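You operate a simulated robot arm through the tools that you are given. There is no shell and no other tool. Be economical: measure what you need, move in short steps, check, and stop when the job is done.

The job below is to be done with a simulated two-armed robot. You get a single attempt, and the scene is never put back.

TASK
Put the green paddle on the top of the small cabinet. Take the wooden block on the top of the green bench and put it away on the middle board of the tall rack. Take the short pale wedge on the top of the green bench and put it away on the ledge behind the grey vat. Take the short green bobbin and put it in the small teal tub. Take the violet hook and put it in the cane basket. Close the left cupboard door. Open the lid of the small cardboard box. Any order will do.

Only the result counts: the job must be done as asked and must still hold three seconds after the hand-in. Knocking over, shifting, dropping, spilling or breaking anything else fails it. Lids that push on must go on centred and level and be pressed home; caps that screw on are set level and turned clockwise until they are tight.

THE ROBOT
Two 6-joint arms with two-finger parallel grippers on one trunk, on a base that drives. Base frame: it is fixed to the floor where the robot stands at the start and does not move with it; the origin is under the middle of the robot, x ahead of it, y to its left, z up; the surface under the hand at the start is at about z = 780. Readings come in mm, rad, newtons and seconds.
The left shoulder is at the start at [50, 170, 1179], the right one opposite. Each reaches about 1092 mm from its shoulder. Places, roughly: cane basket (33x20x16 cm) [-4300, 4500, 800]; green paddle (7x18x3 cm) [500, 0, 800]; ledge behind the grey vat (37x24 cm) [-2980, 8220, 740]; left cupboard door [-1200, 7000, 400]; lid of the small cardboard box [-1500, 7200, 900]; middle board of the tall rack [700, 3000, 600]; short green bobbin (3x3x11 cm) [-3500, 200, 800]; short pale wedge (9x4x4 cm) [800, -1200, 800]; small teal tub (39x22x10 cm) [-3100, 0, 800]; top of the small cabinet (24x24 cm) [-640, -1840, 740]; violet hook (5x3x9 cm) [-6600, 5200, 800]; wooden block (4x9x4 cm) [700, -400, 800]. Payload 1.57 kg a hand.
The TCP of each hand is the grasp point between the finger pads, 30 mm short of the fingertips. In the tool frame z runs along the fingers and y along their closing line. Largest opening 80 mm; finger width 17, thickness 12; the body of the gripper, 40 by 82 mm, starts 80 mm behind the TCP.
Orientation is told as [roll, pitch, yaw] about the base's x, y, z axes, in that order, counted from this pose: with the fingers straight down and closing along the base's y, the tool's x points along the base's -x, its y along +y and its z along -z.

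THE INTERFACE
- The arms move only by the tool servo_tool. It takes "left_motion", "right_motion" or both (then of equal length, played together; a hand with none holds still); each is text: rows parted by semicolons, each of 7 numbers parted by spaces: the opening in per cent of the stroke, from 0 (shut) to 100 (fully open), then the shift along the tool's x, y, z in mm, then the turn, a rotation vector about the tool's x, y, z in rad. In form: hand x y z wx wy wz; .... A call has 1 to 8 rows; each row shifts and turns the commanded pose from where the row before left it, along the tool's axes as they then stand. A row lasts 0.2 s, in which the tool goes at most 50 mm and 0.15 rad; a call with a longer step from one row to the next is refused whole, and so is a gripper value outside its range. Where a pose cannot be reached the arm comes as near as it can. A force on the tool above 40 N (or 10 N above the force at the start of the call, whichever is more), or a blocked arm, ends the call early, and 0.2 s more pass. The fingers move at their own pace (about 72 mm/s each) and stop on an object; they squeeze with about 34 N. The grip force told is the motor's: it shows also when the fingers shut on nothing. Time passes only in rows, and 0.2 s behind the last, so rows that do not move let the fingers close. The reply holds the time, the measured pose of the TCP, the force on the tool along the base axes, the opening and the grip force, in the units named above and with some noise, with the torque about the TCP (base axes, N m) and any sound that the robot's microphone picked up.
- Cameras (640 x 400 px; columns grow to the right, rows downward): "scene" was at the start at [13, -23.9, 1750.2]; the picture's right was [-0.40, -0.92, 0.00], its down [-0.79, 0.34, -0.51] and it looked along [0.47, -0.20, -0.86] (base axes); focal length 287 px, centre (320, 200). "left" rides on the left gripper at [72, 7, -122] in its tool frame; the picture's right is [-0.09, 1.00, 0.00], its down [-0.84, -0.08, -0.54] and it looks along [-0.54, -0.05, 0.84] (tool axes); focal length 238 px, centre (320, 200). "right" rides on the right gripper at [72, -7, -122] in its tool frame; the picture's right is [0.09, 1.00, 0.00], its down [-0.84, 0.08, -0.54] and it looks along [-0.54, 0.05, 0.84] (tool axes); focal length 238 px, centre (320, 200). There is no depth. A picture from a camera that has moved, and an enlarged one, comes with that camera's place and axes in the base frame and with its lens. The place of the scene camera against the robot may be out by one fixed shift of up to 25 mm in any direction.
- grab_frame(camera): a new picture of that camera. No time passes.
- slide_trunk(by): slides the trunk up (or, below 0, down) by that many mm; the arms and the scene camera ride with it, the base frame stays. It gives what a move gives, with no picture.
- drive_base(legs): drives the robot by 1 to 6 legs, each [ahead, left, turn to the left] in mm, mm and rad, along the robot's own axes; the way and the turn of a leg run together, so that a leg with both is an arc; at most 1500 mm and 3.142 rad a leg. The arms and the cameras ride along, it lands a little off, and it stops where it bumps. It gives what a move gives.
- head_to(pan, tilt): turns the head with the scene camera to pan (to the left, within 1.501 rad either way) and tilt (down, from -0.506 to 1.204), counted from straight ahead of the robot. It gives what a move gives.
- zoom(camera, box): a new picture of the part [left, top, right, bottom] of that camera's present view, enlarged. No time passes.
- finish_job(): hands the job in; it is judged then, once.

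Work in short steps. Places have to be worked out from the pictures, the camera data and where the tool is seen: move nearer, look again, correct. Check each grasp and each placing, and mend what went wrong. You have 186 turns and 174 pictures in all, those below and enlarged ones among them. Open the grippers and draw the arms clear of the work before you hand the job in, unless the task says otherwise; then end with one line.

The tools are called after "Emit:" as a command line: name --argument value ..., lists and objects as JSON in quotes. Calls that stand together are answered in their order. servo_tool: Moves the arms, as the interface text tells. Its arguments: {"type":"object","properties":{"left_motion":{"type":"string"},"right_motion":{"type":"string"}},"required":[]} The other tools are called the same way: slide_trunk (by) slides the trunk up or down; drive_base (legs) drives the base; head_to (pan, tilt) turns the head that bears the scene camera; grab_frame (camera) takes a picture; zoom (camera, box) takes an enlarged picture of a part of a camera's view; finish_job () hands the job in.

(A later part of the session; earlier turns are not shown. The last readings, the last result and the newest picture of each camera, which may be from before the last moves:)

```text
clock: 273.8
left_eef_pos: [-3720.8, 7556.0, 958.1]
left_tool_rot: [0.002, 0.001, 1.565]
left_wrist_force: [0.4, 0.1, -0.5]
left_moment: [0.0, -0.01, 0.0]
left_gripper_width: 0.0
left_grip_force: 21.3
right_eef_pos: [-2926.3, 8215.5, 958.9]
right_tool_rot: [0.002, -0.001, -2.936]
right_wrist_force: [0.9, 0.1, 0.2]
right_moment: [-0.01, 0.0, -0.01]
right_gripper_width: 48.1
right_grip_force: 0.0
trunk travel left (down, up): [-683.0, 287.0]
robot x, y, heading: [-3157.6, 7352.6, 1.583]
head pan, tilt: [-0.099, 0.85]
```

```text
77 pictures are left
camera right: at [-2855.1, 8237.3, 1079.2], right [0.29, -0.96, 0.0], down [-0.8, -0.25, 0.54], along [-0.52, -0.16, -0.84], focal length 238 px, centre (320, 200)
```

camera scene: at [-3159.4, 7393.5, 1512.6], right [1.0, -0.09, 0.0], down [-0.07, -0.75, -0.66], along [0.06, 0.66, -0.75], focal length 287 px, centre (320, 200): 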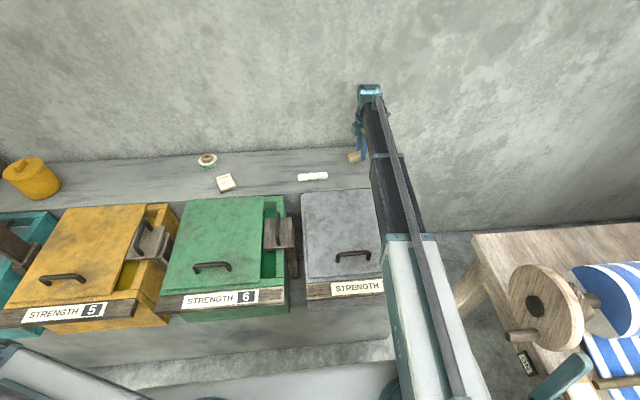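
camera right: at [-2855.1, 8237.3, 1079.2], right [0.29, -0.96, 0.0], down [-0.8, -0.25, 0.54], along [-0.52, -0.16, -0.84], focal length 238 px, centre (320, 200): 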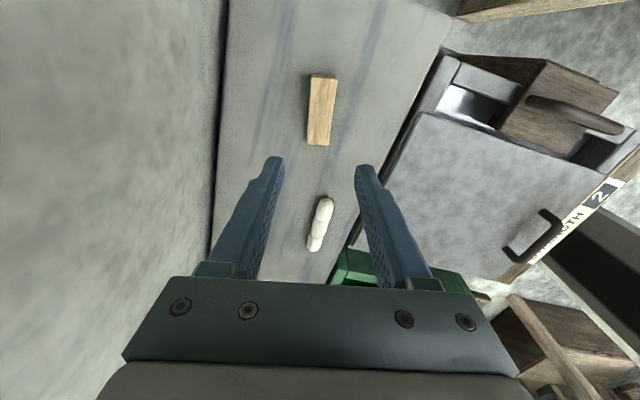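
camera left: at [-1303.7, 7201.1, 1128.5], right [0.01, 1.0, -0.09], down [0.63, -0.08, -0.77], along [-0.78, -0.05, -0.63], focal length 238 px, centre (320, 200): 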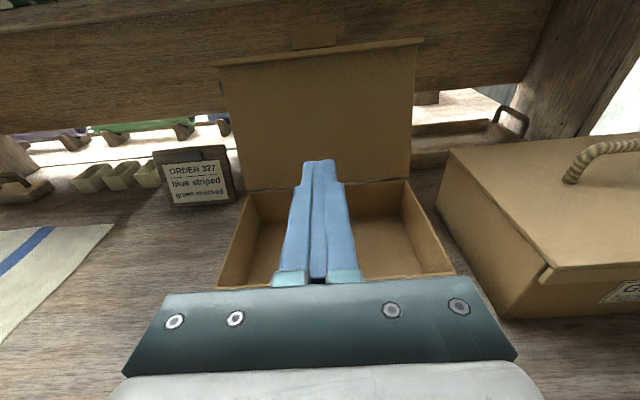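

The wedge lies safely on the ledge. I retract both hands to travelling pose and bring the right hand's yaw back to normal.

Emit:
servo_tool --left_motion "60 -35 -15 0 0 0 0;60 -35 -15 0 0 0 0;60 -30 -26 0 0 0 0;60 -30 -26 0 0 0 0;60 -30 -26 0 0 0 0;60 -30 -26 0 0 0 0;60 -20 -41 0 0 0 0;60 -20 -41 0 0 0 0" --right_motion "60 -17 45 0 0 0 0;60 -17 45 0 0 0 0;60 -17 45 0 0 0 0;60 -17 45 0 0 0 0;60 -17 45 0 0 0 0;60 -17 45 0 0 0 0;60 -17 45 0 0 0 0;60 -17 45 0 0 0 0"

Emit:
servo_tool --left_motion "60 -20 -41 0 0 0 0;60 -20 -41 0 0 0 0;60 0 0 0 0 0 0;60 0 0 0 0 0 0;60 0 0 0 0 0 0;60 0 0 0 0 0 0;60 0 0 0 0 0 0;60 0 0 0 0 0 0" --right_motion "60 0 0 0 0 0 0.147;60 0 0 0 0 0 0.147;60 0 0 0 0 0 0.147;60 0 0 0 0 0 0.147;60 0 0 0 0 0 0.147;60 0 0 0 0 0 0.147;60 0 0 0 0 0 0.147;60 0 0 0 0 0 0.147"

Emit:
servo_tool --right_motion "60 0 0 0 0 0 0.147;60 0 0 0 0 0 0.147;60 0 0 0 0 0 0.147;60 0 0 0 0 0 0.147;60 0 0 0 0 0 0"

Emit:
drive_base --legs '[[-1200, 0, -0.012], [-1150, 0, 0], [0, 0, 1.571]]'

Emit:
head_to --pan 0 --tilt 0.35

Emit:
grab_frame --camera "scene"

```text
clock: 275.6
left_eef_pos: [-3504.1, 7785.4, 957.9]
left_tool_rot: [0.002, 0.0, 1.566]
left_wrist_force: [0.1, 0.2, 0.0]
left_moment: [0.01, 0.04, 0.0]
left_gripper_width: 48.1
left_grip_force: 0.2
right_eef_pos: [-2986.0, 7834.9, 957.6]
right_tool_rot: [0.002, -0.003, -2.938]
right_wrist_force: [0.2, -0.7, -0.5]
right_moment: [-0.04, 0.0, -0.02]
right_gripper_width: 48.2
right_grip_force: 0.0
trunk travel left (down, up): [-683.0, 287.0]
robot x, y, heading: [-3156.3, 7351.5, 1.583]
head pan, tilt: [-0.099, 0.85]
```

```text
clock: 277.4
left_eef_pos: [-3421.0, 7823.6, 958.0]
left_tool_rot: [0.002, -0.001, 1.565]
left_wrist_force: [0.0, 0.3, 0.2]
left_moment: [0.02, 0.01, 0.0]
left_gripper_width: 48.1
left_grip_force: 0.0
left hand out of reach, approached as far as the arm can: row 2
right_eef_pos: [-2984.9, 7834.7, 958.8]
right_tool_rot: [0.001, 0.002, 2.169]
right_wrist_force: [-0.1, 0.7, -0.7]
right_moment: [0.03, 0.0, 0.0]
right_gripper_width: 48.2
right_grip_force: 0.0
trunk travel left (down, up): [-683.0, 287.0]
robot x, y, heading: [-3159.8, 7351.2, 1.583]
head pan, tilt: [-0.099, 0.85]
```

```text
clock: 278.6
left_eef_pos: [-3422.1, 7823.7, 958.5]
left_tool_rot: [0.001, -0.001, 1.565]
left_wrist_force: [0.1, -0.3, -0.5]
left_moment: [0.01, -0.01, 0.01]
left_gripper_width: 47.9
left_grip_force: 0.1
right_eef_pos: [-2985.1, 7835.6, 959.3]
right_tool_rot: [-0.001, 0.003, 1.582]
right_wrist_force: [-0.3, 0.0, 0.3]
right_moment: [0.0, -0.01, 0.0]
right_gripper_width: 48.1
right_grip_force: 0.0
trunk travel left (down, up): [-683.0, 287.0]
robot x, y, heading: [-3157.1, 7352.3, 1.583]
head pan, tilt: [-0.099, 0.85]
```

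```text
clock: 294.0
left_eef_pos: [-3611.8, 4740.7, 958.1]
left_tool_rot: [0.003, 0.0, 3.13]
left_wrist_force: [1.0, 0.3, 0.6]
left_moment: [-0.01, 0.02, 0.01]
left_gripper_width: 48.0
left_grip_force: 0.2
right_eef_pos: [-3619.7, 5178.1, 958.5]
right_tool_rot: [0.0, 0.001, -3.136]
right_wrist_force: [0.6, -0.8, -0.2]
right_moment: [-0.03, -0.02, 0.05]
right_gripper_width: 48.1
right_grip_force: 0.1
trunk travel left (down, up): [-683.0, 287.0]
robot x, y, heading: [-3137.4, 4999.7, -3.136]
head pan, tilt: [-0.099, 0.85]
```

```text
clock: 294.9
left_eef_pos: [-3612.5, 4740.4, 957.7]
left_tool_rot: [0.0, 0.001, 3.131]
left_wrist_force: [0.5, -1.3, -0.6]
left_moment: [0.01, 0.01, 0.02]
left_gripper_width: 48.2
left_grip_force: 0.0
right_eef_pos: [-3620.7, 5178.1, 957.2]
right_tool_rot: [0.0, 0.002, -3.136]
right_wrist_force: [0.2, 0.2, -0.3]
right_moment: [0.01, -0.02, 0.04]
right_gripper_width: 48.1
right_grip_force: 0.1
trunk travel left (down, up): [-683.0, 287.0]
robot x, y, heading: [-3138.3, 5002.8, -3.139]
head pan, tilt: [0.0, 0.351]
```

```text
76 pictures are left
camera scene: at [-3201.6, 5003.8, 1696.1], right [0.0, 1.0, 0.0], down [0.34, 0.0, -0.94], along [-0.94, 0.0, -0.34], focal length 287 px, centre (320, 200)
```

scene: 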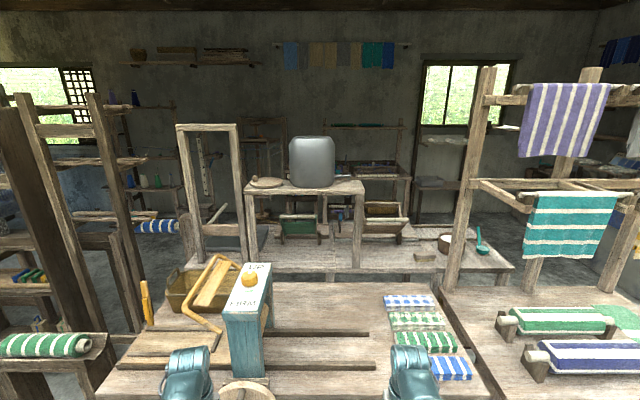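

I see the basket at about (200,285) on the near table; the hook should be around (336,174) on the table by the far wall. I zoom on both.

Emit:
zoom --camera "scene" --box '[100, 220, 320, 380]'

Emit:
zoom --camera "scene" --box '[240, 110, 460, 270]'

Emit:
head_to --pan 0.7 --tilt 0.4

Emit:
grab_frame --camera "scene"

```text
2.50 times, centred on (210, 300) of scene
camera zoom: at [-3201.6, 5003.8, 1696.1], right [0.0, 1.0, 0.0], down [0.34, 0.0, -0.94], along [-0.94, 0.0, -0.34], focal length 718 px, centre (595, -50)
```

zoom: 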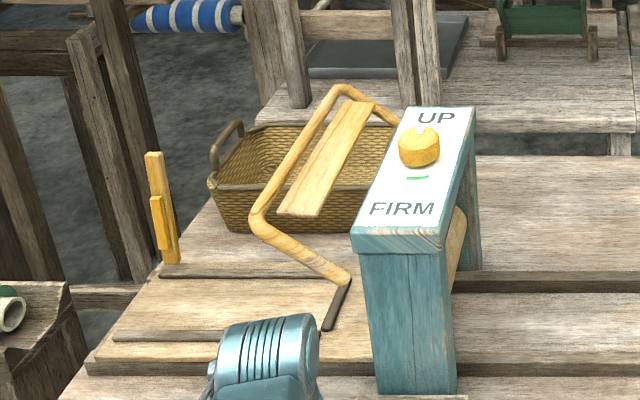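

```text
2.50 times, centred on (350, 190) of scene
camera zoom: at [-3201.6, 5003.8, 1696.1], right [0.0, 1.0, 0.0], down [0.34, 0.0, -0.94], along [-0.94, 0.0, -0.34], focal length 718 px, centre (245, 225)
```

zoom: 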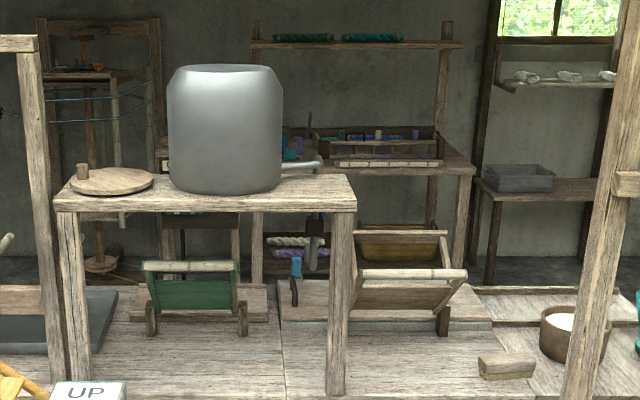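

```text
clock: 296.0
left_eef_pos: [-3612.6, 4740.6, 958.1]
left_tool_rot: [0.001, 0.001, 3.128]
left_wrist_force: [-0.1, -0.5, 0.1]
left_moment: [-0.02, 0.01, -0.03]
left_gripper_width: 48.2
left_grip_force: 0.0
right_eef_pos: [-3621.7, 5178.2, 958.0]
right_tool_rot: [0.0, 0.0, -3.135]
right_wrist_force: [0.3, -0.3, 0.6]
right_moment: [-0.01, 0.0, 0.0]
right_gripper_width: 47.9
right_grip_force: 0.1
trunk travel left (down, up): [-683.0, 287.0]
robot x, y, heading: [-3141.5, 5000.5, -3.142]
head pan, tilt: [0.7, 0.4]
```

```text
73 pictures are left
camera scene: at [-3179.2, 4944.2, 1691.6], right [-0.65, 0.76, 0.0], down [0.3, 0.25, -0.92], along [-0.7, -0.6, -0.39], focal length 287 px, centre (320, 200)
```

scene: 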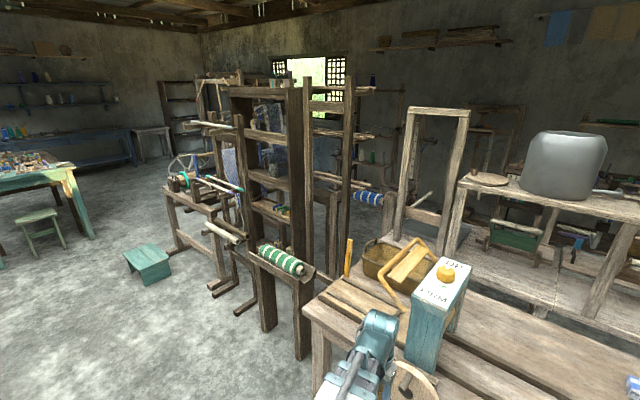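

The far bench (front edge x≈-6400, y 4600..6070) holds the hook; an aisle lies between x≈-5260 and -6400. I go round by the north lane at y≈7050 and look west from there.

Emit:
drive_base --legs '[[0, -1050, 0], [0, -1000, 0]]'

Emit:
head_to --pan 0.15 --tilt 0.35

Emit:
grab_frame --camera "scene"

```text
clock: 306.1
left_eef_pos: [-3610.8, 6780.4, 957.4]
left_tool_rot: [0.002, 0.001, 3.119]
left_wrist_force: [0.2, 0.1, -0.6]
left_moment: [-0.01, -0.01, 0.02]
left_gripper_width: 48.0
left_grip_force: 0.1
right_eef_pos: [-3615.0, 7216.2, 958.1]
right_tool_rot: [0.002, 0.002, 3.138]
right_wrist_force: [0.4, -0.3, -0.2]
right_moment: [0.01, 0.01, -0.03]
right_gripper_width: 48.1
right_grip_force: 0.1
trunk travel left (down, up): [-683.0, 287.0]
robot x, y, heading: [-3139.2, 7035.5, 3.134]
head pan, tilt: [0.7, 0.4]
```

```text
clock: 307.1
left_eef_pos: [-3612.3, 6779.9, 958.5]
left_tool_rot: [0.001, 0.0, 3.12]
left_wrist_force: [-0.2, -0.2, 0.6]
left_moment: [0.01, 0.02, 0.01]
left_gripper_width: 47.9
left_grip_force: 0.1
right_eef_pos: [-3614.7, 7217.0, 958.1]
right_tool_rot: [0.0, 0.002, 3.139]
right_wrist_force: [0.6, 0.8, -0.7]
right_moment: [0.01, -0.04, 0.04]
right_gripper_width: 47.9
right_grip_force: 0.0
trunk travel left (down, up): [-683.0, 287.0]
robot x, y, heading: [-3138.7, 7037.1, 3.131]
head pan, tilt: [0.15, 0.351]
```

```text
72 pictures are left
camera scene: at [-3196.7, 7025.1, 1696.2], right [-0.15, 0.99, 0.0], down [0.34, 0.05, -0.94], along [-0.93, -0.14, -0.34], focal length 287 px, centre (320, 200)
```

scene: 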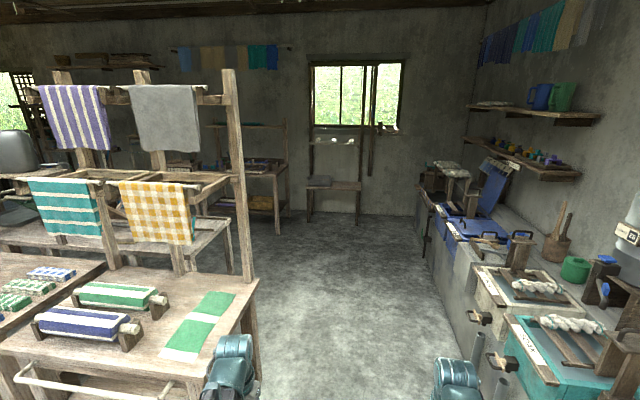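

The north lane is clear. I drive west to X≈-5750 and then south into the aisle, stopping at y≈6100 to look.

Emit:
drive_base --legs '[[1300, 0, 0.01], [1310, 0, 0], [0, 900, 0]]'

Emit:
head_to --pan 0.6 --tilt 0.5

Emit:
grab_frame --camera "scene"

```text
clock: 324.2
left_eef_pos: [-6201.0, 5818.4, 958.1]
left_tool_rot: [0.001, -0.001, -3.131]
left_wrist_force: [0.4, 0.6, 0.3]
left_moment: [-0.01, 0.01, 0.01]
left_gripper_width: 48.0
left_grip_force: 0.0
right_eef_pos: [-6216.7, 6255.5, 957.7]
right_tool_rot: [0.0, 0.001, -3.116]
right_wrist_force: [-0.2, -0.5, 0.1]
right_moment: [-0.06, 0.01, 0.0]
right_gripper_width: 48.1
right_grip_force: 0.2
trunk travel left (down, up): [-683.0, 287.0]
robot x, y, heading: [-5731.3, 6090.0, -3.115]
head pan, tilt: [0.15, 0.351]
```

```text
clock: 325.1
left_eef_pos: [-6198.8, 5819.8, 958.4]
left_tool_rot: [0.002, 0.0, -3.132]
left_wrist_force: [0.1, 0.7, 0.1]
left_moment: [0.01, 0.0, 0.01]
left_gripper_width: 47.9
left_grip_force: 0.0
right_eef_pos: [-6217.5, 6256.6, 958.5]
right_tool_rot: [-0.001, 0.003, -3.117]
right_wrist_force: [-0.1, 0.4, -1.4]
right_moment: [0.0, 0.03, -0.01]
right_gripper_width: 48.1
right_grip_force: 0.1
trunk travel left (down, up): [-683.0, 287.0]
robot x, y, heading: [-5732.0, 6089.3, -3.12]
head pan, tilt: [0.6, 0.499]
```

```text
71 pictures are left
camera scene: at [-5775.5, 6040.6, 1682.5], right [-0.59, 0.81, 0.0], down [0.39, 0.28, -0.88], along [-0.71, -0.51, -0.48], focal length 287 px, centre (320, 200)
```

scene: 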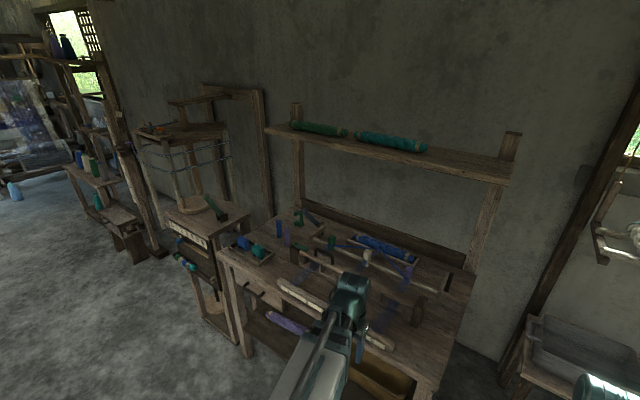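

The target hook should be near (281,244). I zoom there.

Emit:
zoom --camera "scene" --box '[210, 190, 370, 290]'

Emit:
zoom --camera "scene" --box '[330, 200, 490, 360]'

```text
4.00 times, centred on (290, 240) of scene
camera zoom: at [-5775.5, 6040.6, 1682.5], right [-0.59, 0.81, 0.0], down [0.39, 0.28, -0.88], along [-0.71, -0.51, -0.48], focal length 1148 px, centre (440, 40)
```

zoom: 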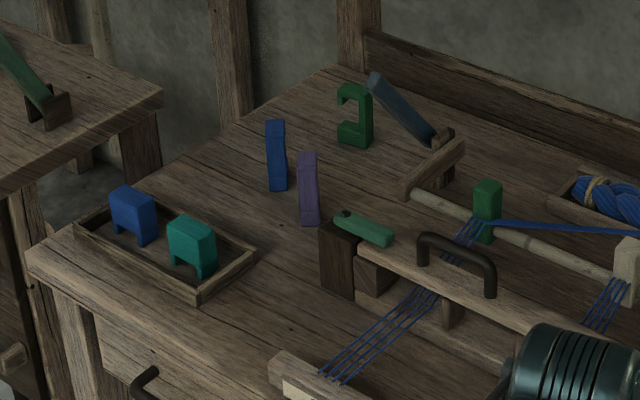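

```text
2.50 times, centred on (410, 280) of scene
camera zoom: at [-5775.5, 6040.6, 1682.5], right [-0.59, 0.81, 0.0], down [0.39, 0.28, -0.88], along [-0.71, -0.51, -0.48], focal length 718 px, centre (95, 0)
```

zoom: 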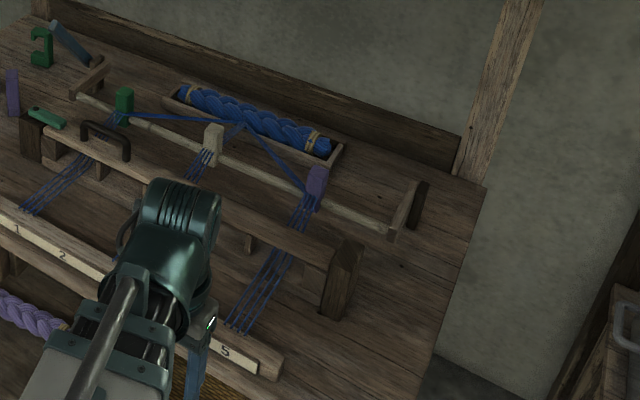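

The violet hook stands upright at about (-6622,5225), next to a blue one. I strafe south so the left arm faces it, keeping the right hand in front of the bench edge.

Emit:
drive_base --legs '[[60, 670, -0.022]]'

Emit:
servo_tool --left_motion "100 -40 0 0 0 0 0;100 -45 0 0 0 0 0;100 -45 0 0 0 0 0"

Emit:
head_to --pan 0.25 --tilt 0.8

Emit:
grab_frame --camera "left"

Emit:
grab_frame --camera "scene"

```text
clock: 328.8
left_eef_pos: [-6252.7, 5149.1, 958.9]
left_tool_rot: [0.001, -0.001, 3.129]
left_wrist_force: [-0.1, -0.1, -0.7]
left_moment: [-0.02, 0.01, 0.0]
left_gripper_width: 48.4
left_grip_force: 0.0
right_eef_pos: [-6260.8, 5585.6, 957.6]
right_tool_rot: [-0.001, 0.0, -3.137]
right_wrist_force: [-0.5, 0.5, 0.2]
right_moment: [0.01, 0.0, -0.01]
right_gripper_width: 47.9
right_grip_force: 0.0
trunk travel left (down, up): [-683.0, 287.0]
robot x, y, heading: [-5777.4, 5412.1, -3.133]
head pan, tilt: [0.6, 0.499]
```

```text
clock: 329.6
left_eef_pos: [-6384.9, 5151.5, 958.4]
left_tool_rot: [0.003, 0.0, 3.13]
left_wrist_force: [0.5, 0.7, 0.4]
left_moment: [0.04, 0.03, -0.02]
left_gripper_width: 80.0
left_grip_force: 0.1
right_eef_pos: [-6261.3, 5585.8, 957.6]
right_tool_rot: [0.001, 0.002, -3.137]
right_wrist_force: [-0.9, -0.2, -0.6]
right_moment: [0.0, -0.02, -0.01]
right_gripper_width: 48.0
right_grip_force: 0.0
trunk travel left (down, up): [-683.0, 287.0]
robot x, y, heading: [-5780.5, 5407.0, -3.139]
head pan, tilt: [0.6, 0.499]
```

```text
clock: 330.5
left_eef_pos: [-6382.6, 5151.4, 958.8]
left_tool_rot: [0.001, 0.0, 3.129]
left_wrist_force: [-0.4, 0.4, -0.7]
left_moment: [0.0, 0.02, 0.02]
left_gripper_width: 80.0
left_grip_force: 0.1
right_eef_pos: [-6261.0, 5585.9, 958.2]
right_tool_rot: [0.001, 0.001, -3.134]
right_wrist_force: [-0.5, 0.4, 0.2]
right_moment: [0.0, 0.0, 0.0]
right_gripper_width: 47.9
right_grip_force: 0.1
trunk travel left (down, up): [-683.0, 287.0]
robot x, y, heading: [-5778.0, 5411.5, -3.139]
head pan, tilt: [0.25, 0.799]
```

```text
68 pictures are left
camera left: at [-6311.0, 5145.3, 1079.7], right [-0.1, -0.99, 0.0], down [-0.84, 0.09, 0.54], along [-0.54, 0.05, -0.84], focal length 238 px, centre (320, 200)
```

left: 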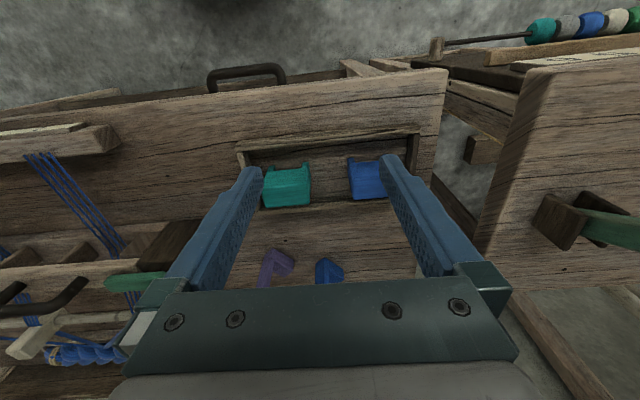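

```text
67 pictures are left
camera scene: at [-5827.2, 5392.5, 1656.6], right [-0.25, 0.97, 0.0], down [0.69, 0.18, -0.7], along [-0.67, -0.18, -0.72], focal length 287 px, centre (320, 200)
```

scene: 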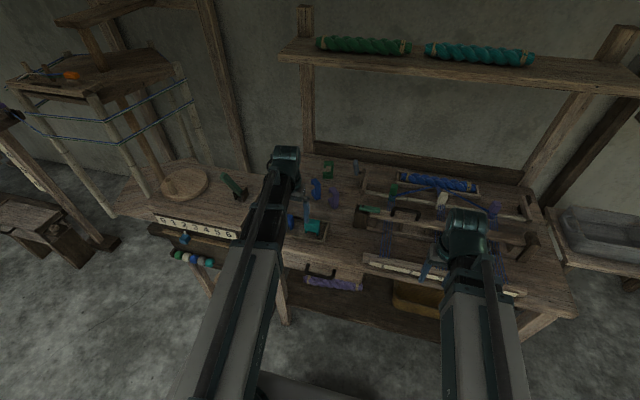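

The violet hook shows at (278,265) in the wrist view. I move the hand forward over that area for a better look.

Emit:
servo_tool --left_motion "100 -38 -14 0 0 0 0;100 -38 -14 0 0 0 0;100 -38 -14 0 0 0 0;100 -38 -13 0 0 0 0;100 0 0 0 0 0 0"

Emit:
grab_frame --camera "left"

Emit:
zoom --camera "scene" --box '[270, 130, 410, 250]'

```text
clock: 331.7
left_eef_pos: [-6534.6, 5206.9, 958.1]
left_tool_rot: [0.003, 0.001, 3.132]
left_wrist_force: [0.4, 0.5, 0.9]
left_moment: [0.03, -0.03, 0.0]
left_gripper_width: 80.0
left_grip_force: 0.1
right_eef_pos: [-6260.7, 5585.7, 958.7]
right_tool_rot: [0.0, 0.002, -3.135]
right_wrist_force: [0.0, 0.4, -0.7]
right_moment: [0.01, 0.02, -0.01]
right_gripper_width: 47.7
right_grip_force: 0.2
trunk travel left (down, up): [-683.0, 287.0]
robot x, y, heading: [-5780.6, 5412.4, -3.137]
head pan, tilt: [0.25, 0.799]
```

```text
66 pictures are left
camera left: at [-6463.1, 5201.5, 1079.7], right [-0.1, -0.99, 0.0], down [-0.84, 0.09, 0.54], along [-0.54, 0.05, -0.84], focal length 238 px, centre (320, 200)
```

left: 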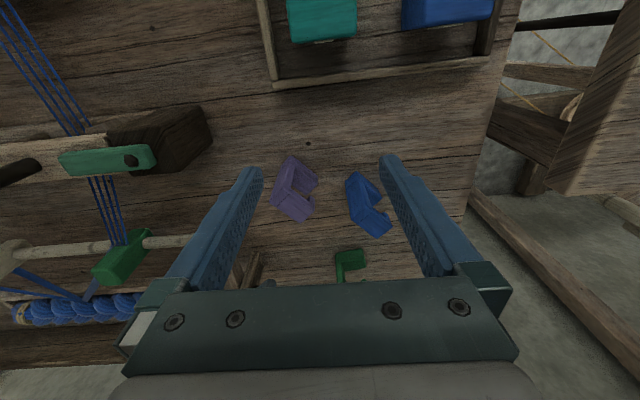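

```text
3.33 times, centred on (340, 190) of scene
camera zoom: at [-5827.1, 5392.6, 1656.5], right [-0.25, 0.97, 0.0], down [0.69, 0.18, -0.7], along [-0.67, -0.18, -0.72], focal length 957 px, centre (253, 233)
```

zoom: 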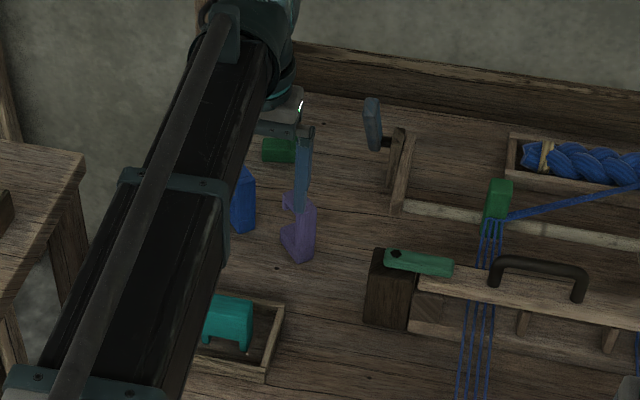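

I zoom in on the two hooks to see the violet one's orientation.

Emit:
zoom --camera "left" --box '[230, 120, 430, 270]'

```text
2.67 times, centred on (330, 195) of left
camera zoom: at [-6463.1, 5201.5, 1079.7], right [-0.1, -0.99, 0.0], down [-0.84, 0.09, 0.54], along [-0.54, 0.05, -0.84], focal length 636 px, centre (293, 213)
```

zoom: 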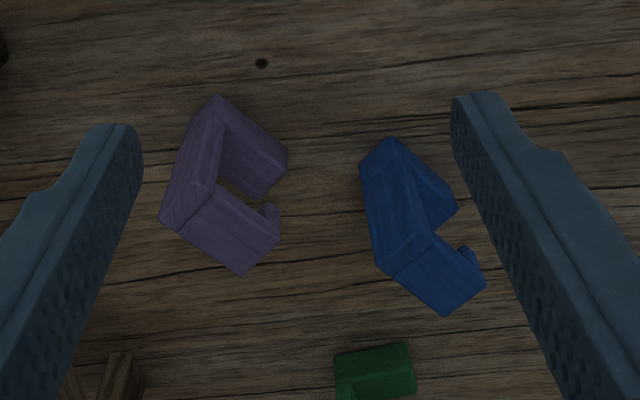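

The hook is a standing C: arms point along (-0.6,-0.8), thickness along (0.8,-0.6), centre about (-6608,5246). I move over its back part and turn the hand by +0.955 rad to close across the 3 cm thickness.

Emit:
servo_tool --left_motion "80 -33 -24 0 0 0 0;80 -34 -23 0 0 0 -0.136;80 0 0 0 0 0 -0.136;80 0 0 0 0 0 -0.136;80 0 0 0 0 0 -0.136;80 0 0 0 0 0 -0.136;80 0 0 0 0 0 -0.136;80 0 0 0 0 0 -0.136"

Emit:
grab_frame --camera "left"

```text
clock: 333.5
left_eef_pos: [-6601.0, 5254.8, 958.4]
left_tool_rot: [0.002, -0.002, -2.201]
left_wrist_force: [-0.4, 0.5, 0.6]
left_moment: [0.0, 0.01, -0.02]
left_gripper_width: 63.9
left_grip_force: 0.1
right_eef_pos: [-6260.9, 5585.3, 957.9]
right_tool_rot: [-0.001, 0.001, -3.135]
right_wrist_force: [0.6, 0.2, -0.4]
right_moment: [0.02, -0.02, 0.03]
right_gripper_width: 48.0
right_grip_force: 0.0
trunk travel left (down, up): [-683.0, 287.0]
robot x, y, heading: [-5780.8, 5410.7, -3.136]
head pan, tilt: [0.25, 0.799]
```

```text
63 pictures are left
camera left: at [-6554.0, 5310.3, 1079.5], right [0.75, -0.66, 0.0], down [-0.55, -0.63, 0.54], along [-0.36, -0.41, -0.84], focal length 238 px, centre (320, 200)
```

left: 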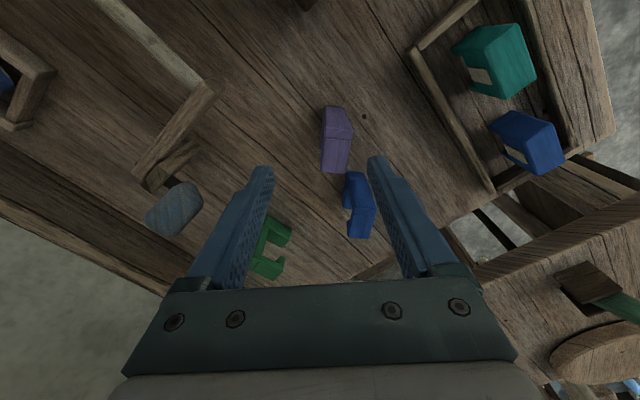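

The hook sits about 14 mm off toward the fingers' right. I correct, lower partway and look again.

Emit:
servo_tool --left_motion "80 -8 14 0 0 0 0;80 0 0 0 0 0 0"

Emit:
slide_trunk --by -50

Emit:
grab_frame --camera "left"

Emit:
grab_frame --camera "right"

```text
clock: 334.1
left_eef_pos: [-6595.2, 5240.0, 957.6]
left_tool_rot: [0.001, -0.003, -2.2]
left_wrist_force: [0.0, -0.6, 0.5]
left_moment: [-0.03, 0.03, -0.02]
left_gripper_width: 64.4
left_grip_force: 0.0
right_eef_pos: [-6261.5, 5586.1, 958.2]
right_tool_rot: [-0.001, 0.002, -3.138]
right_wrist_force: [0.9, 0.3, 1.1]
right_moment: [0.01, 0.02, 0.02]
right_gripper_width: 48.1
right_grip_force: 0.0
trunk travel left (down, up): [-683.0, 287.0]
robot x, y, heading: [-5779.3, 5408.6, -3.141]
head pan, tilt: [0.25, 0.799]
```

```text
clock: 335.0
left_eef_pos: [-6594.7, 5240.6, 908.7]
left_tool_rot: [0.002, -0.002, -2.201]
left_wrist_force: [-0.9, 0.7, -0.1]
left_moment: [-0.03, 0.01, 0.01]
left_gripper_width: 64.1
left_grip_force: 0.0
right_eef_pos: [-6260.4, 5585.4, 907.9]
right_tool_rot: [0.001, 0.001, -3.137]
right_wrist_force: [0.7, -0.3, 0.2]
right_moment: [0.04, 0.0, 0.01]
right_gripper_width: 47.8
right_grip_force: 0.0
trunk travel left (down, up): [-633.0, 337.0]
robot x, y, heading: [-5781.6, 5408.0, -3.139]
head pan, tilt: [0.25, 0.799]
```

```text
62 pictures are left
camera left: at [-6547.1, 5295.3, 1029.6], right [0.75, -0.66, 0.0], down [-0.56, -0.63, 0.54], along [-0.36, -0.41, -0.84], focal length 238 px, centre (320, 200)
```

left: 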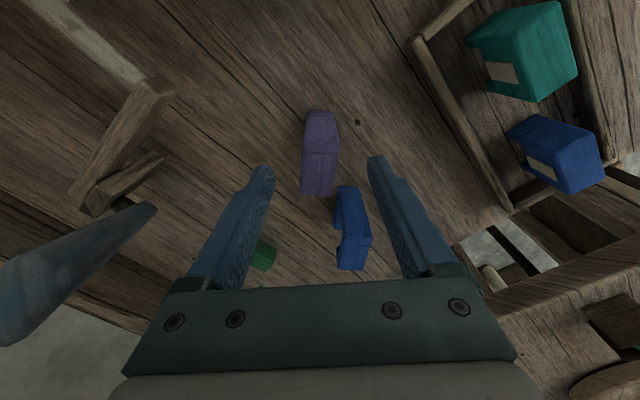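

```text
61 pictures are left
camera right: at [-6188.4, 5593.6, 1029.6], right [0.1, -1.0, 0.0], down [-0.84, -0.08, 0.54], along [-0.54, -0.05, -0.84], focal length 238 px, centre (320, 200)
```

right: 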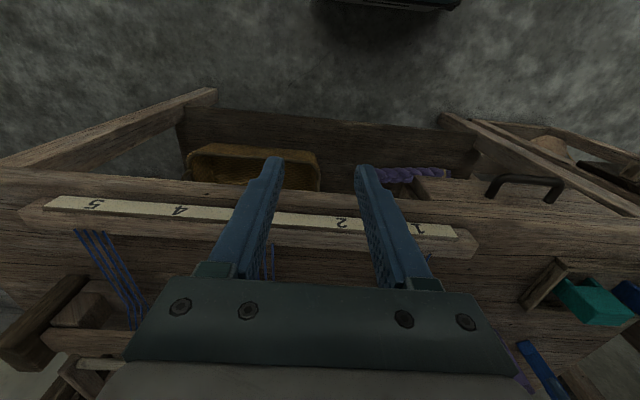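

Well centred now; the tall grey-blue piece (top near (-6697,5307,939)) is some 120 mm to the side, clear of the hand. I go down to z≈838, close, and lift.

Emit:
slide_trunk --by -70

Emit:
servo_tool --left_motion "0 0 0 0 0 0 0;0 0 0 0 0 0 0;0 0 0 0 0 0 0;0 0 0 0 0 0 0"

Emit:
grab_frame --camera "left"

```text
clock: 336.1
left_eef_pos: [-6593.5, 5239.5, 837.9]
left_tool_rot: [0.001, -0.002, -2.199]
left_wrist_force: [-0.4, 0.4, -0.7]
left_moment: [0.04, -0.02, 0.04]
left_gripper_width: 64.1
left_grip_force: 0.1
right_eef_pos: [-6261.1, 5585.2, 838.0]
right_tool_rot: [0.0, 0.001, -3.137]
right_wrist_force: [0.1, 0.1, -0.4]
right_moment: [0.0, 0.0, -0.03]
right_gripper_width: 48.0
right_grip_force: 0.1
trunk travel left (down, up): [-563.0, 407.0]
robot x, y, heading: [-5778.2, 5409.2, -3.137]
head pan, tilt: [0.25, 0.799]
```

```text
clock: 337.1
left_eef_pos: [-6595.4, 5241.3, 839.2]
left_tool_rot: [0.001, -0.001, -2.2]
left_wrist_force: [0.4, -0.3, 0.8]
left_moment: [0.04, 0.05, 0.02]
left_gripper_width: 23.2
left_grip_force: 33.9
right_eef_pos: [-6260.9, 5586.4, 837.5]
right_tool_rot: [0.0, 0.001, -3.136]
right_wrist_force: [-0.2, 0.3, 0.6]
right_moment: [0.01, -0.04, 0.01]
right_gripper_width: 48.2
right_grip_force: 0.1
trunk travel left (down, up): [-563.0, 407.0]
robot x, y, heading: [-5780.9, 5411.0, -3.137]
head pan, tilt: [0.25, 0.799]
```

```text
60 pictures are left
camera left: at [-6547.2, 5295.3, 959.5], right [0.75, -0.66, 0.0], down [-0.56, -0.63, 0.54], along [-0.36, -0.41, -0.84], focal length 238 px, centre (320, 200)
```

left: 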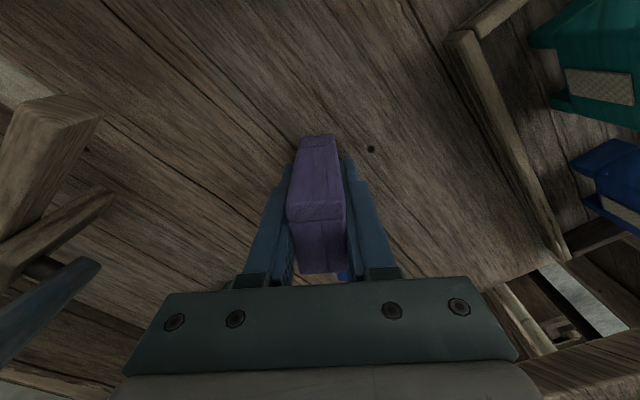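

The hook is held (23 mm). I lift it, draw the hand back, and look.

Emit:
slide_trunk --by 180

Emit:
servo_tool --left_motion "0 23.6 32.3 0 0 0 0;0 23.6 32.3 0 0 0 0;0 23.6 32.3 0 0 0 0;0 23.6 32.3 0 0 0 0;0 23.6 32.3 0 0 0 0;0 23.6 32.3 0 0 0 0;0 23.6 32.3 0 0 0 0;0 23.6 32.3 0 0 0 0"

Emit:
grab_frame --camera "left"

```text
clock: 339.1
left_eef_pos: [-6594.8, 5240.4, 1017.2]
left_tool_rot: [0.002, -0.002, -2.201]
left_wrist_force: [-0.2, -0.1, -0.2]
left_moment: [-0.01, 0.0, -0.01]
left_gripper_width: 23.2
left_grip_force: 34.3
right_eef_pos: [-6260.7, 5586.4, 1018.1]
right_tool_rot: [-0.002, -0.001, -3.134]
right_wrist_force: [-0.3, 0.7, 0.5]
right_moment: [-0.04, 0.01, 0.0]
right_gripper_width: 48.3
right_grip_force: 0.0
trunk travel left (down, up): [-743.0, 227.0]
robot x, y, heading: [-5781.8, 5406.5, -3.139]
head pan, tilt: [0.25, 0.799]
```

```text
clock: 340.9
left_eef_pos: [-6274.4, 5243.0, 1018.9]
left_tool_rot: [0.0, -0.001, -2.202]
left_wrist_force: [0.5, 0.2, -0.5]
left_moment: [-0.06, 0.0, -0.01]
left_gripper_width: 23.3
left_grip_force: 33.9
right_eef_pos: [-6260.2, 5586.6, 1019.1]
right_tool_rot: [0.001, 0.0, -3.137]
right_wrist_force: [0.4, -0.5, 0.0]
right_moment: [0.0, 0.01, 0.0]
right_gripper_width: 48.0
right_grip_force: 0.0
trunk travel left (down, up): [-743.0, 227.0]
robot x, y, heading: [-5784.5, 5410.0, -3.137]
head pan, tilt: [0.25, 0.799]
```

```text
59 pictures are left
camera left: at [-6226.5, 5297.3, 1139.7], right [0.75, -0.66, 0.0], down [-0.56, -0.63, 0.54], along [-0.36, -0.41, -0.84], focal length 238 px, centre (320, 200)
```

left: 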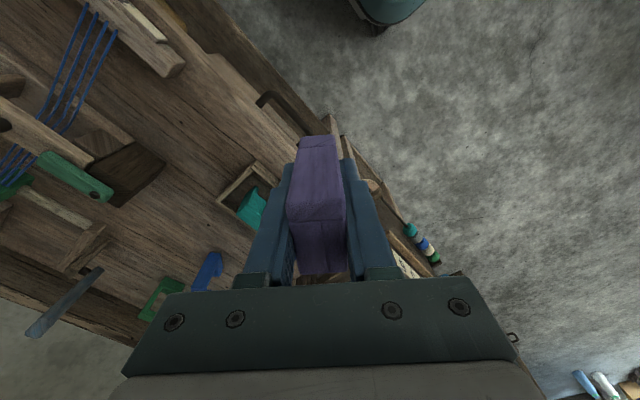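

The hook is safe in hand. I retrace the way: north out of the aisle and back east along the north lane.

Emit:
drive_base --legs '[[0, -850, 0], [0, -800, 0], [-1300, 0, 0], [-1320, 0, 0]]'

```text
clock: 361.7
left_eef_pos: [-3654.3, 6854.7, 1017.6]
left_tool_rot: [0.001, -0.001, -2.224]
left_wrist_force: [0.1, -0.2, 0.4]
left_moment: [0.02, 0.02, 0.03]
left_gripper_width: 23.4
left_grip_force: 34.0
right_eef_pos: [-3631.6, 7198.3, 1017.8]
right_tool_rot: [0.0, 0.001, 3.124]
right_wrist_force: [-0.7, 0.4, -0.1]
right_moment: [0.0, 0.0, 0.06]
right_gripper_width: 48.2
right_grip_force: 0.1
trunk travel left (down, up): [-743.0, 227.0]
robot x, y, heading: [-3156.4, 7012.8, 3.125]
head pan, tilt: [0.25, 0.799]
```

Now south along the lane to the basket, with a small correction away from the tables.

Emit:
drive_base --legs '[[-40, 1200, 0.016], [0, 1170, 0]]'

Emit:
head_to --pan 0.1 --tilt 0.55

Emit:
grab_frame --camera "scene"

```text
clock: 373.3
left_eef_pos: [-3617.5, 4481.4, 1018.3]
left_tool_rot: [0.002, 0.001, -2.216]
left_wrist_force: [-0.4, -0.6, -0.4]
left_moment: [0.01, 0.01, 0.04]
left_gripper_width: 22.9
left_grip_force: 33.9
right_eef_pos: [-3599.3, 4825.0, 1018.5]
right_tool_rot: [0.0, 0.003, 3.132]
right_wrist_force: [0.3, 0.7, -0.5]
right_moment: [0.02, 0.03, 0.02]
right_gripper_width: 48.1
right_grip_force: 0.0
trunk travel left (down, up): [-743.0, 227.0]
robot x, y, heading: [-3119.6, 4641.0, 3.134]
head pan, tilt: [0.25, 0.799]
```

```text
clock: 374.1
left_eef_pos: [-3617.7, 4479.7, 1017.5]
left_tool_rot: [0.001, -0.001, -2.214]
left_wrist_force: [-0.8, 0.4, -0.4]
left_moment: [0.01, -0.02, 0.0]
left_gripper_width: 23.0
left_grip_force: 33.4
right_eef_pos: [-3598.6, 4824.3, 1018.4]
right_tool_rot: [0.0, 0.001, 3.132]
right_wrist_force: [-0.3, 0.1, 1.0]
right_moment: [0.01, 0.01, 0.0]
right_gripper_width: 48.0
right_grip_force: 0.0
trunk travel left (down, up): [-743.0, 227.0]
robot x, y, heading: [-3118.4, 4641.4, 3.131]
head pan, tilt: [0.099, 0.55]
```

```text
58 pictures are left
camera scene: at [-3178.6, 4636.0, 1737.8], right [-0.09, 1.0, 0.0], down [0.52, 0.05, -0.85], along [-0.85, -0.08, -0.52], focal length 287 px, centre (320, 200)
```

scene: 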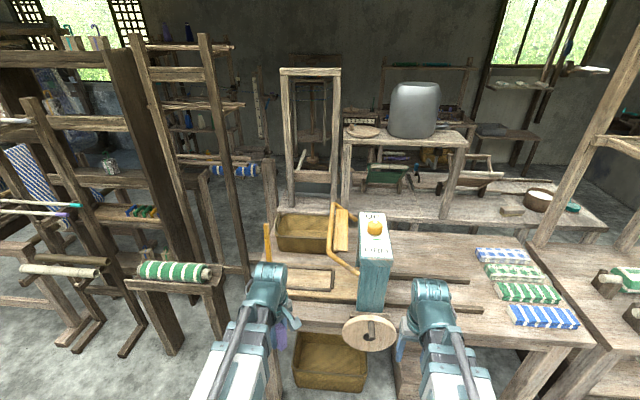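

Now the basket on the table is clearly in view at (305,233). I zoom for its exact rim and the lever beside it.

Emit:
zoom --camera "scene" --box '[230, 180, 430, 320]'

```text
2.86 times, centred on (330, 250) of scene
camera zoom: at [-3178.6, 4636.0, 1737.8], right [-0.09, 1.0, 0.0], down [0.52, 0.05, -0.85], along [-0.85, -0.08, -0.52], focal length 820 px, centre (291, 57)
```

zoom: 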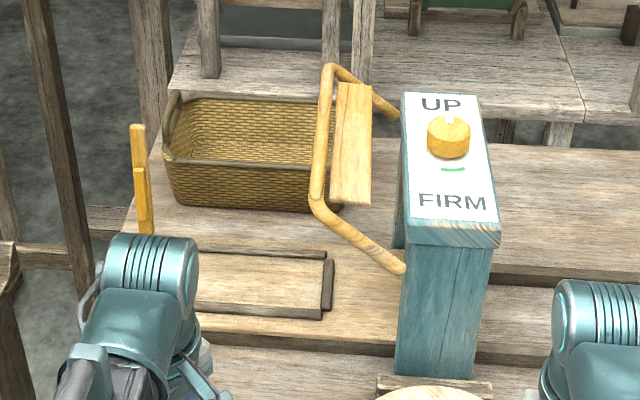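

The lever frame is at z≈1100, y≥4580, and a yellow post tops out at (-4159,4308,1000); the basket is x -4434..-4246, y 4315..4645. I'll drop the hook at (-4340,4440). First the right hand swings out to its side, then I drive 350 mm nearer.

Emit:
servo_tool --right_motion "60 7 -42 0 0 0 0;60 7 -42 0 0 0 0;60 7 -42 0 0 0 0;60 27 -41 0 0 0 0;60 27 -41 0 0 0 0;60 27 -41 0 0 0 0;60 33 -26 0 0 0 0;60 33 -26 0 0 0 0"

Emit:
servo_tool --right_motion "60 33 -26 0 0 0 0;60 33 -26 0 0 0 0"

Emit:
drive_base --legs '[[350, 40, 0.01]]'

Emit:
grab_frame --camera "scene"

```text
clock: 375.9
left_eef_pos: [-3616.1, 4480.8, 1017.9]
left_tool_rot: [0.003, -0.003, -2.214]
left_wrist_force: [-0.7, -0.6, -0.3]
left_moment: [0.01, 0.04, -0.01]
left_gripper_width: 23.4
left_grip_force: 34.1
right_eef_pos: [-3428.4, 5125.6, 1017.4]
right_tool_rot: [0.001, 0.003, 3.134]
right_wrist_force: [0.1, 0.1, 0.7]
right_moment: [0.01, 0.02, 0.0]
right_gripper_width: 48.0
right_grip_force: 0.1
trunk travel left (down, up): [-743.0, 227.0]
robot x, y, heading: [-3119.9, 4641.8, 3.131]
head pan, tilt: [0.099, 0.55]
```

```text
clock: 376.5
left_eef_pos: [-3617.7, 4480.5, 1019.5]
left_tool_rot: [0.002, -0.003, -2.215]
left_wrist_force: [0.0, 0.5, 0.0]
left_moment: [-0.02, 0.01, 0.02]
left_gripper_width: 23.2
left_grip_force: 34.2
right_eef_pos: [-3362.1, 5176.4, 1018.2]
right_tool_rot: [0.002, 0.003, 3.134]
right_wrist_force: [0.3, -0.9, -0.4]
right_moment: [-0.02, -0.03, -0.01]
right_gripper_width: 48.2
right_grip_force: 0.0
trunk travel left (down, up): [-743.0, 227.0]
robot x, y, heading: [-3117.6, 4643.5, 3.133]
head pan, tilt: [0.099, 0.55]
```

```text
clock: 378.7
left_eef_pos: [-3967.4, 4438.6, 1018.2]
left_tool_rot: [0.002, -0.001, -2.209]
left_wrist_force: [0.0, -0.4, -0.3]
left_moment: [0.0, 0.02, 0.03]
left_gripper_width: 23.1
left_grip_force: 34.3
right_eef_pos: [-3715.5, 5135.4, 1017.8]
right_tool_rot: [-0.001, 0.001, 3.142]
right_wrist_force: [0.2, 0.3, 0.4]
right_moment: [0.01, -0.02, -0.01]
right_gripper_width: 48.1
right_grip_force: 0.1
trunk travel left (down, up): [-743.0, 227.0]
robot x, y, heading: [-3469.0, 4605.0, 3.14]
head pan, tilt: [0.099, 0.55]
```

```text
56 pictures are left
camera scene: at [-3529.5, 4597.1, 1737.9], right [-0.1, 1.0, 0.0], down [0.52, 0.05, -0.85], along [-0.85, -0.08, -0.52], focal length 287 px, centre (320, 200)
```

scene: 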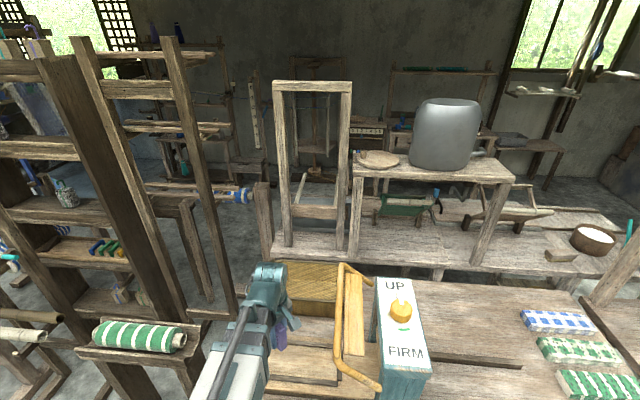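

Clear path. I extend the hand over the basket and look down from the wrist.

Emit:
servo_tool --left_motion "0 -27.7 -37.3 0 0 0 0;0 -27.7 -37.3 0 0 0 0;0 -27.7 -37.3 0 0 0 0;0 -27.7 -37.3 0 0 0 0;0 -27.7 -37.3 0 0 0 0;0 -27.7 -37.3 0 0 0 0;0 -27.7 -37.3 0 0 0 0;0 -27.7 -37.3 0 0 0 0"

Emit:
grab_frame --camera "left"

Emit:
zoom --camera "scene" --box '[200, 220, 440, 400]'

```text
clock: 380.5
left_eef_pos: [-4339.3, 4435.8, 1017.9]
left_tool_rot: [0.001, -0.001, -2.207]
left_wrist_force: [0.3, -1.1, -0.6]
left_moment: [-0.02, 0.06, 0.02]
left_gripper_width: 23.3
left_grip_force: 33.9
right_eef_pos: [-3716.4, 5137.0, 1017.7]
right_tool_rot: [0.0, 0.002, 3.143]
right_wrist_force: [0.6, -0.9, -0.5]
right_moment: [0.0, 0.01, 0.02]
right_gripper_width: 47.8
right_grip_force: 0.0
trunk travel left (down, up): [-743.0, 227.0]
robot x, y, heading: [-3469.8, 4604.1, 3.14]
head pan, tilt: [0.099, 0.55]
```

```text
55 pictures are left
camera left: at [-4291.7, 4490.5, 1139.0], right [0.75, -0.67, 0.0], down [-0.56, -0.63, 0.54], along [-0.36, -0.41, -0.84], focal length 238 px, centre (320, 200)
```

left: 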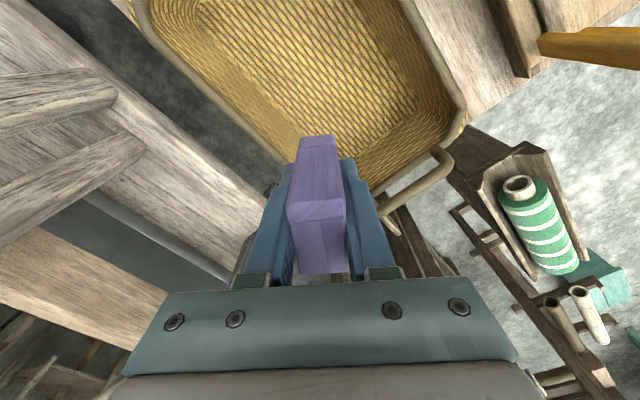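

```text
2.22 times, centred on (320, 310) of scene
camera zoom: at [-3529.5, 4597.2, 1737.9], right [-0.1, 1.0, 0.0], down [0.52, 0.05, -0.85], along [-0.85, -0.08, -0.52], focal length 638 px, centre (320, -44)
```

zoom: 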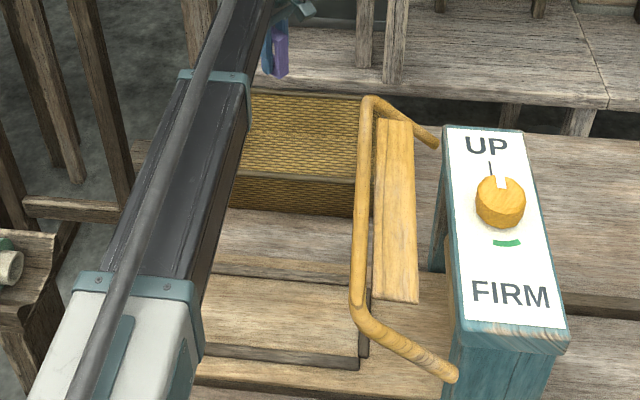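

Combining both views, the rim is at z≈900, x -4390..-4210, y from ≈4330. I shift the hand 39 mm back to x=-4300 and lower partway.

Emit:
servo_tool --left_motion "0 13.2 14.5 0 0 0 0;0 13.2 14.5 0 0 0 0;0 0 0 0 0 0 0"

Emit:
slide_trunk --by -90

Emit:
grab_frame --camera "left"

Emit:
zoom --camera "scene" --box '[180, 180, 420, 360]'

```text
clock: 381.3
left_eef_pos: [-4300.1, 4440.4, 1018.0]
left_tool_rot: [0.003, -0.001, -2.209]
left_wrist_force: [0.0, 0.2, -1.7]
left_moment: [0.0, 0.02, -0.02]
left_gripper_width: 23.1
left_grip_force: 33.7
right_eef_pos: [-3716.4, 5137.4, 1017.8]
right_tool_rot: [0.0, 0.001, 3.142]
right_wrist_force: [-0.5, 1.0, 0.1]
right_moment: [-0.01, -0.04, 0.02]
right_gripper_width: 48.2
right_grip_force: 0.1
trunk travel left (down, up): [-743.0, 227.0]
robot x, y, heading: [-3469.8, 4601.2, 3.139]
head pan, tilt: [0.099, 0.55]
```

```text
clock: 382.6
left_eef_pos: [-4297.6, 4440.7, 927.6]
left_tool_rot: [0.002, -0.001, -2.207]
left_wrist_force: [-0.5, 0.5, -0.6]
left_moment: [0.02, 0.01, 0.02]
left_gripper_width: 23.3
left_grip_force: 34.1
right_eef_pos: [-3715.6, 5135.4, 928.4]
right_tool_rot: [0.0, 0.0, 3.141]
right_wrist_force: [0.3, 0.9, -0.1]
right_moment: [0.01, 0.0, 0.04]
right_gripper_width: 47.9
right_grip_force: 0.1
trunk travel left (down, up): [-653.0, 317.0]
robot x, y, heading: [-3473.2, 4598.9, 3.137]
head pan, tilt: [0.099, 0.55]
```

```text
53 pictures are left
camera left: at [-4250.6, 4495.0, 1049.6], right [0.75, -0.67, 0.0], down [-0.56, -0.63, 0.54], along [-0.36, -0.41, -0.84], focal length 238 px, centre (320, 200)
```

left: 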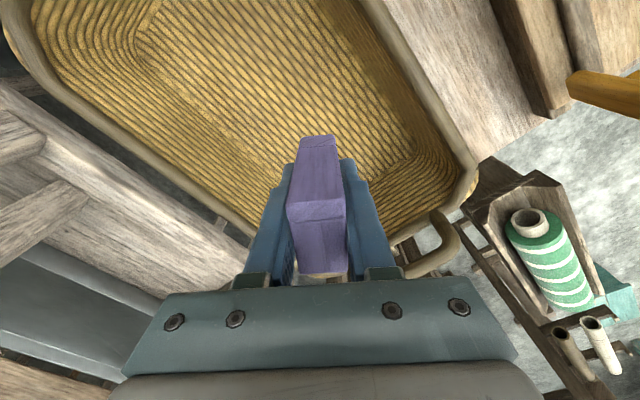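

```text
2.22 times, centred on (300, 270) of scene
camera zoom: at [-3528.5, 4597.1, 1648.0], right [-0.1, 1.0, 0.0], down [0.52, 0.05, -0.85], along [-0.85, -0.08, -0.52], focal length 638 px, centre (364, 44)
```

zoom: 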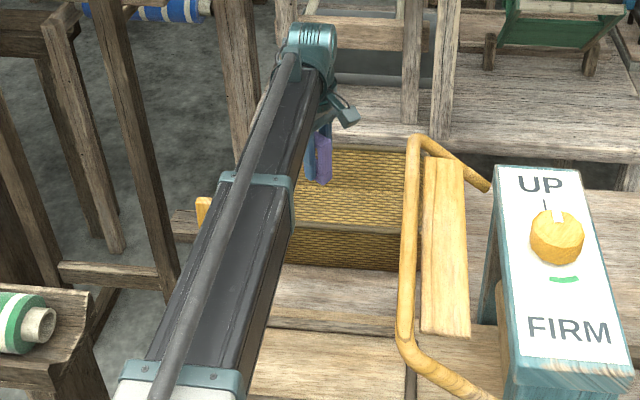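

The hand is well inside the rim on all sides. I lower to place the hook near the basket floor, watching the force.

Emit:
slide_trunk --by -100

Emit:
slide_trunk --by -12

Emit:
grab_frame --camera "left"

```text
clock: 383.9
left_eef_pos: [-4298.4, 4440.1, 829.0]
left_tool_rot: [0.001, 0.0, -2.208]
left_wrist_force: [-0.2, 0.1, -0.1]
left_moment: [0.05, 0.02, 0.0]
left_gripper_width: 23.2
left_grip_force: 33.6
right_eef_pos: [-3716.5, 5136.7, 827.9]
right_tool_rot: [0.0, 0.003, 3.14]
right_wrist_force: [0.8, 0.4, -0.6]
right_moment: [0.01, 0.0, 0.0]
right_gripper_width: 48.2
right_grip_force: 0.0
trunk travel left (down, up): [-553.0, 417.0]
robot x, y, heading: [-3467.6, 4605.0, 3.139]
head pan, tilt: [0.099, 0.55]
```

```text
clock: 384.5
left_eef_pos: [-4298.8, 4439.8, 815.9]
left_tool_rot: [0.003, 0.0, -2.207]
left_wrist_force: [0.3, 0.0, -0.5]
left_moment: [-0.03, -0.02, 0.02]
left_gripper_width: 23.4
left_grip_force: 33.7
right_eef_pos: [-3715.7, 5136.1, 816.4]
right_tool_rot: [0.0, 0.003, 3.142]
right_wrist_force: [-0.7, 0.5, -0.7]
right_moment: [0.03, 0.01, 0.0]
right_gripper_width: 47.9
right_grip_force: 0.0
trunk travel left (down, up): [-541.0, 429.0]
robot x, y, heading: [-3470.0, 4601.1, 3.146]
head pan, tilt: [0.099, 0.55]
```

```text
51 pictures are left
camera left: at [-4250.6, 4495.0, 937.5], right [0.75, -0.67, 0.0], down [-0.56, -0.63, 0.54], along [-0.36, -0.41, -0.84], focal length 238 px, centre (320, 200)
```

left: 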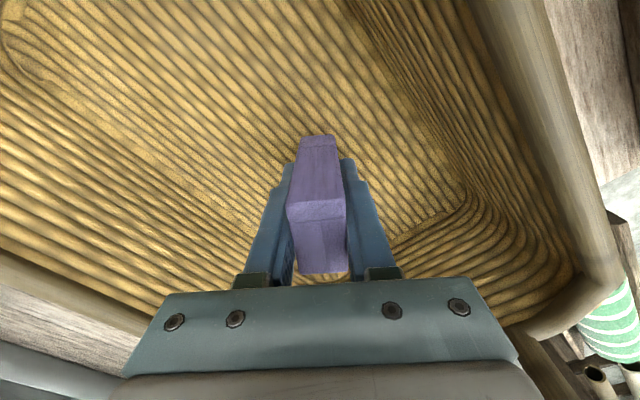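

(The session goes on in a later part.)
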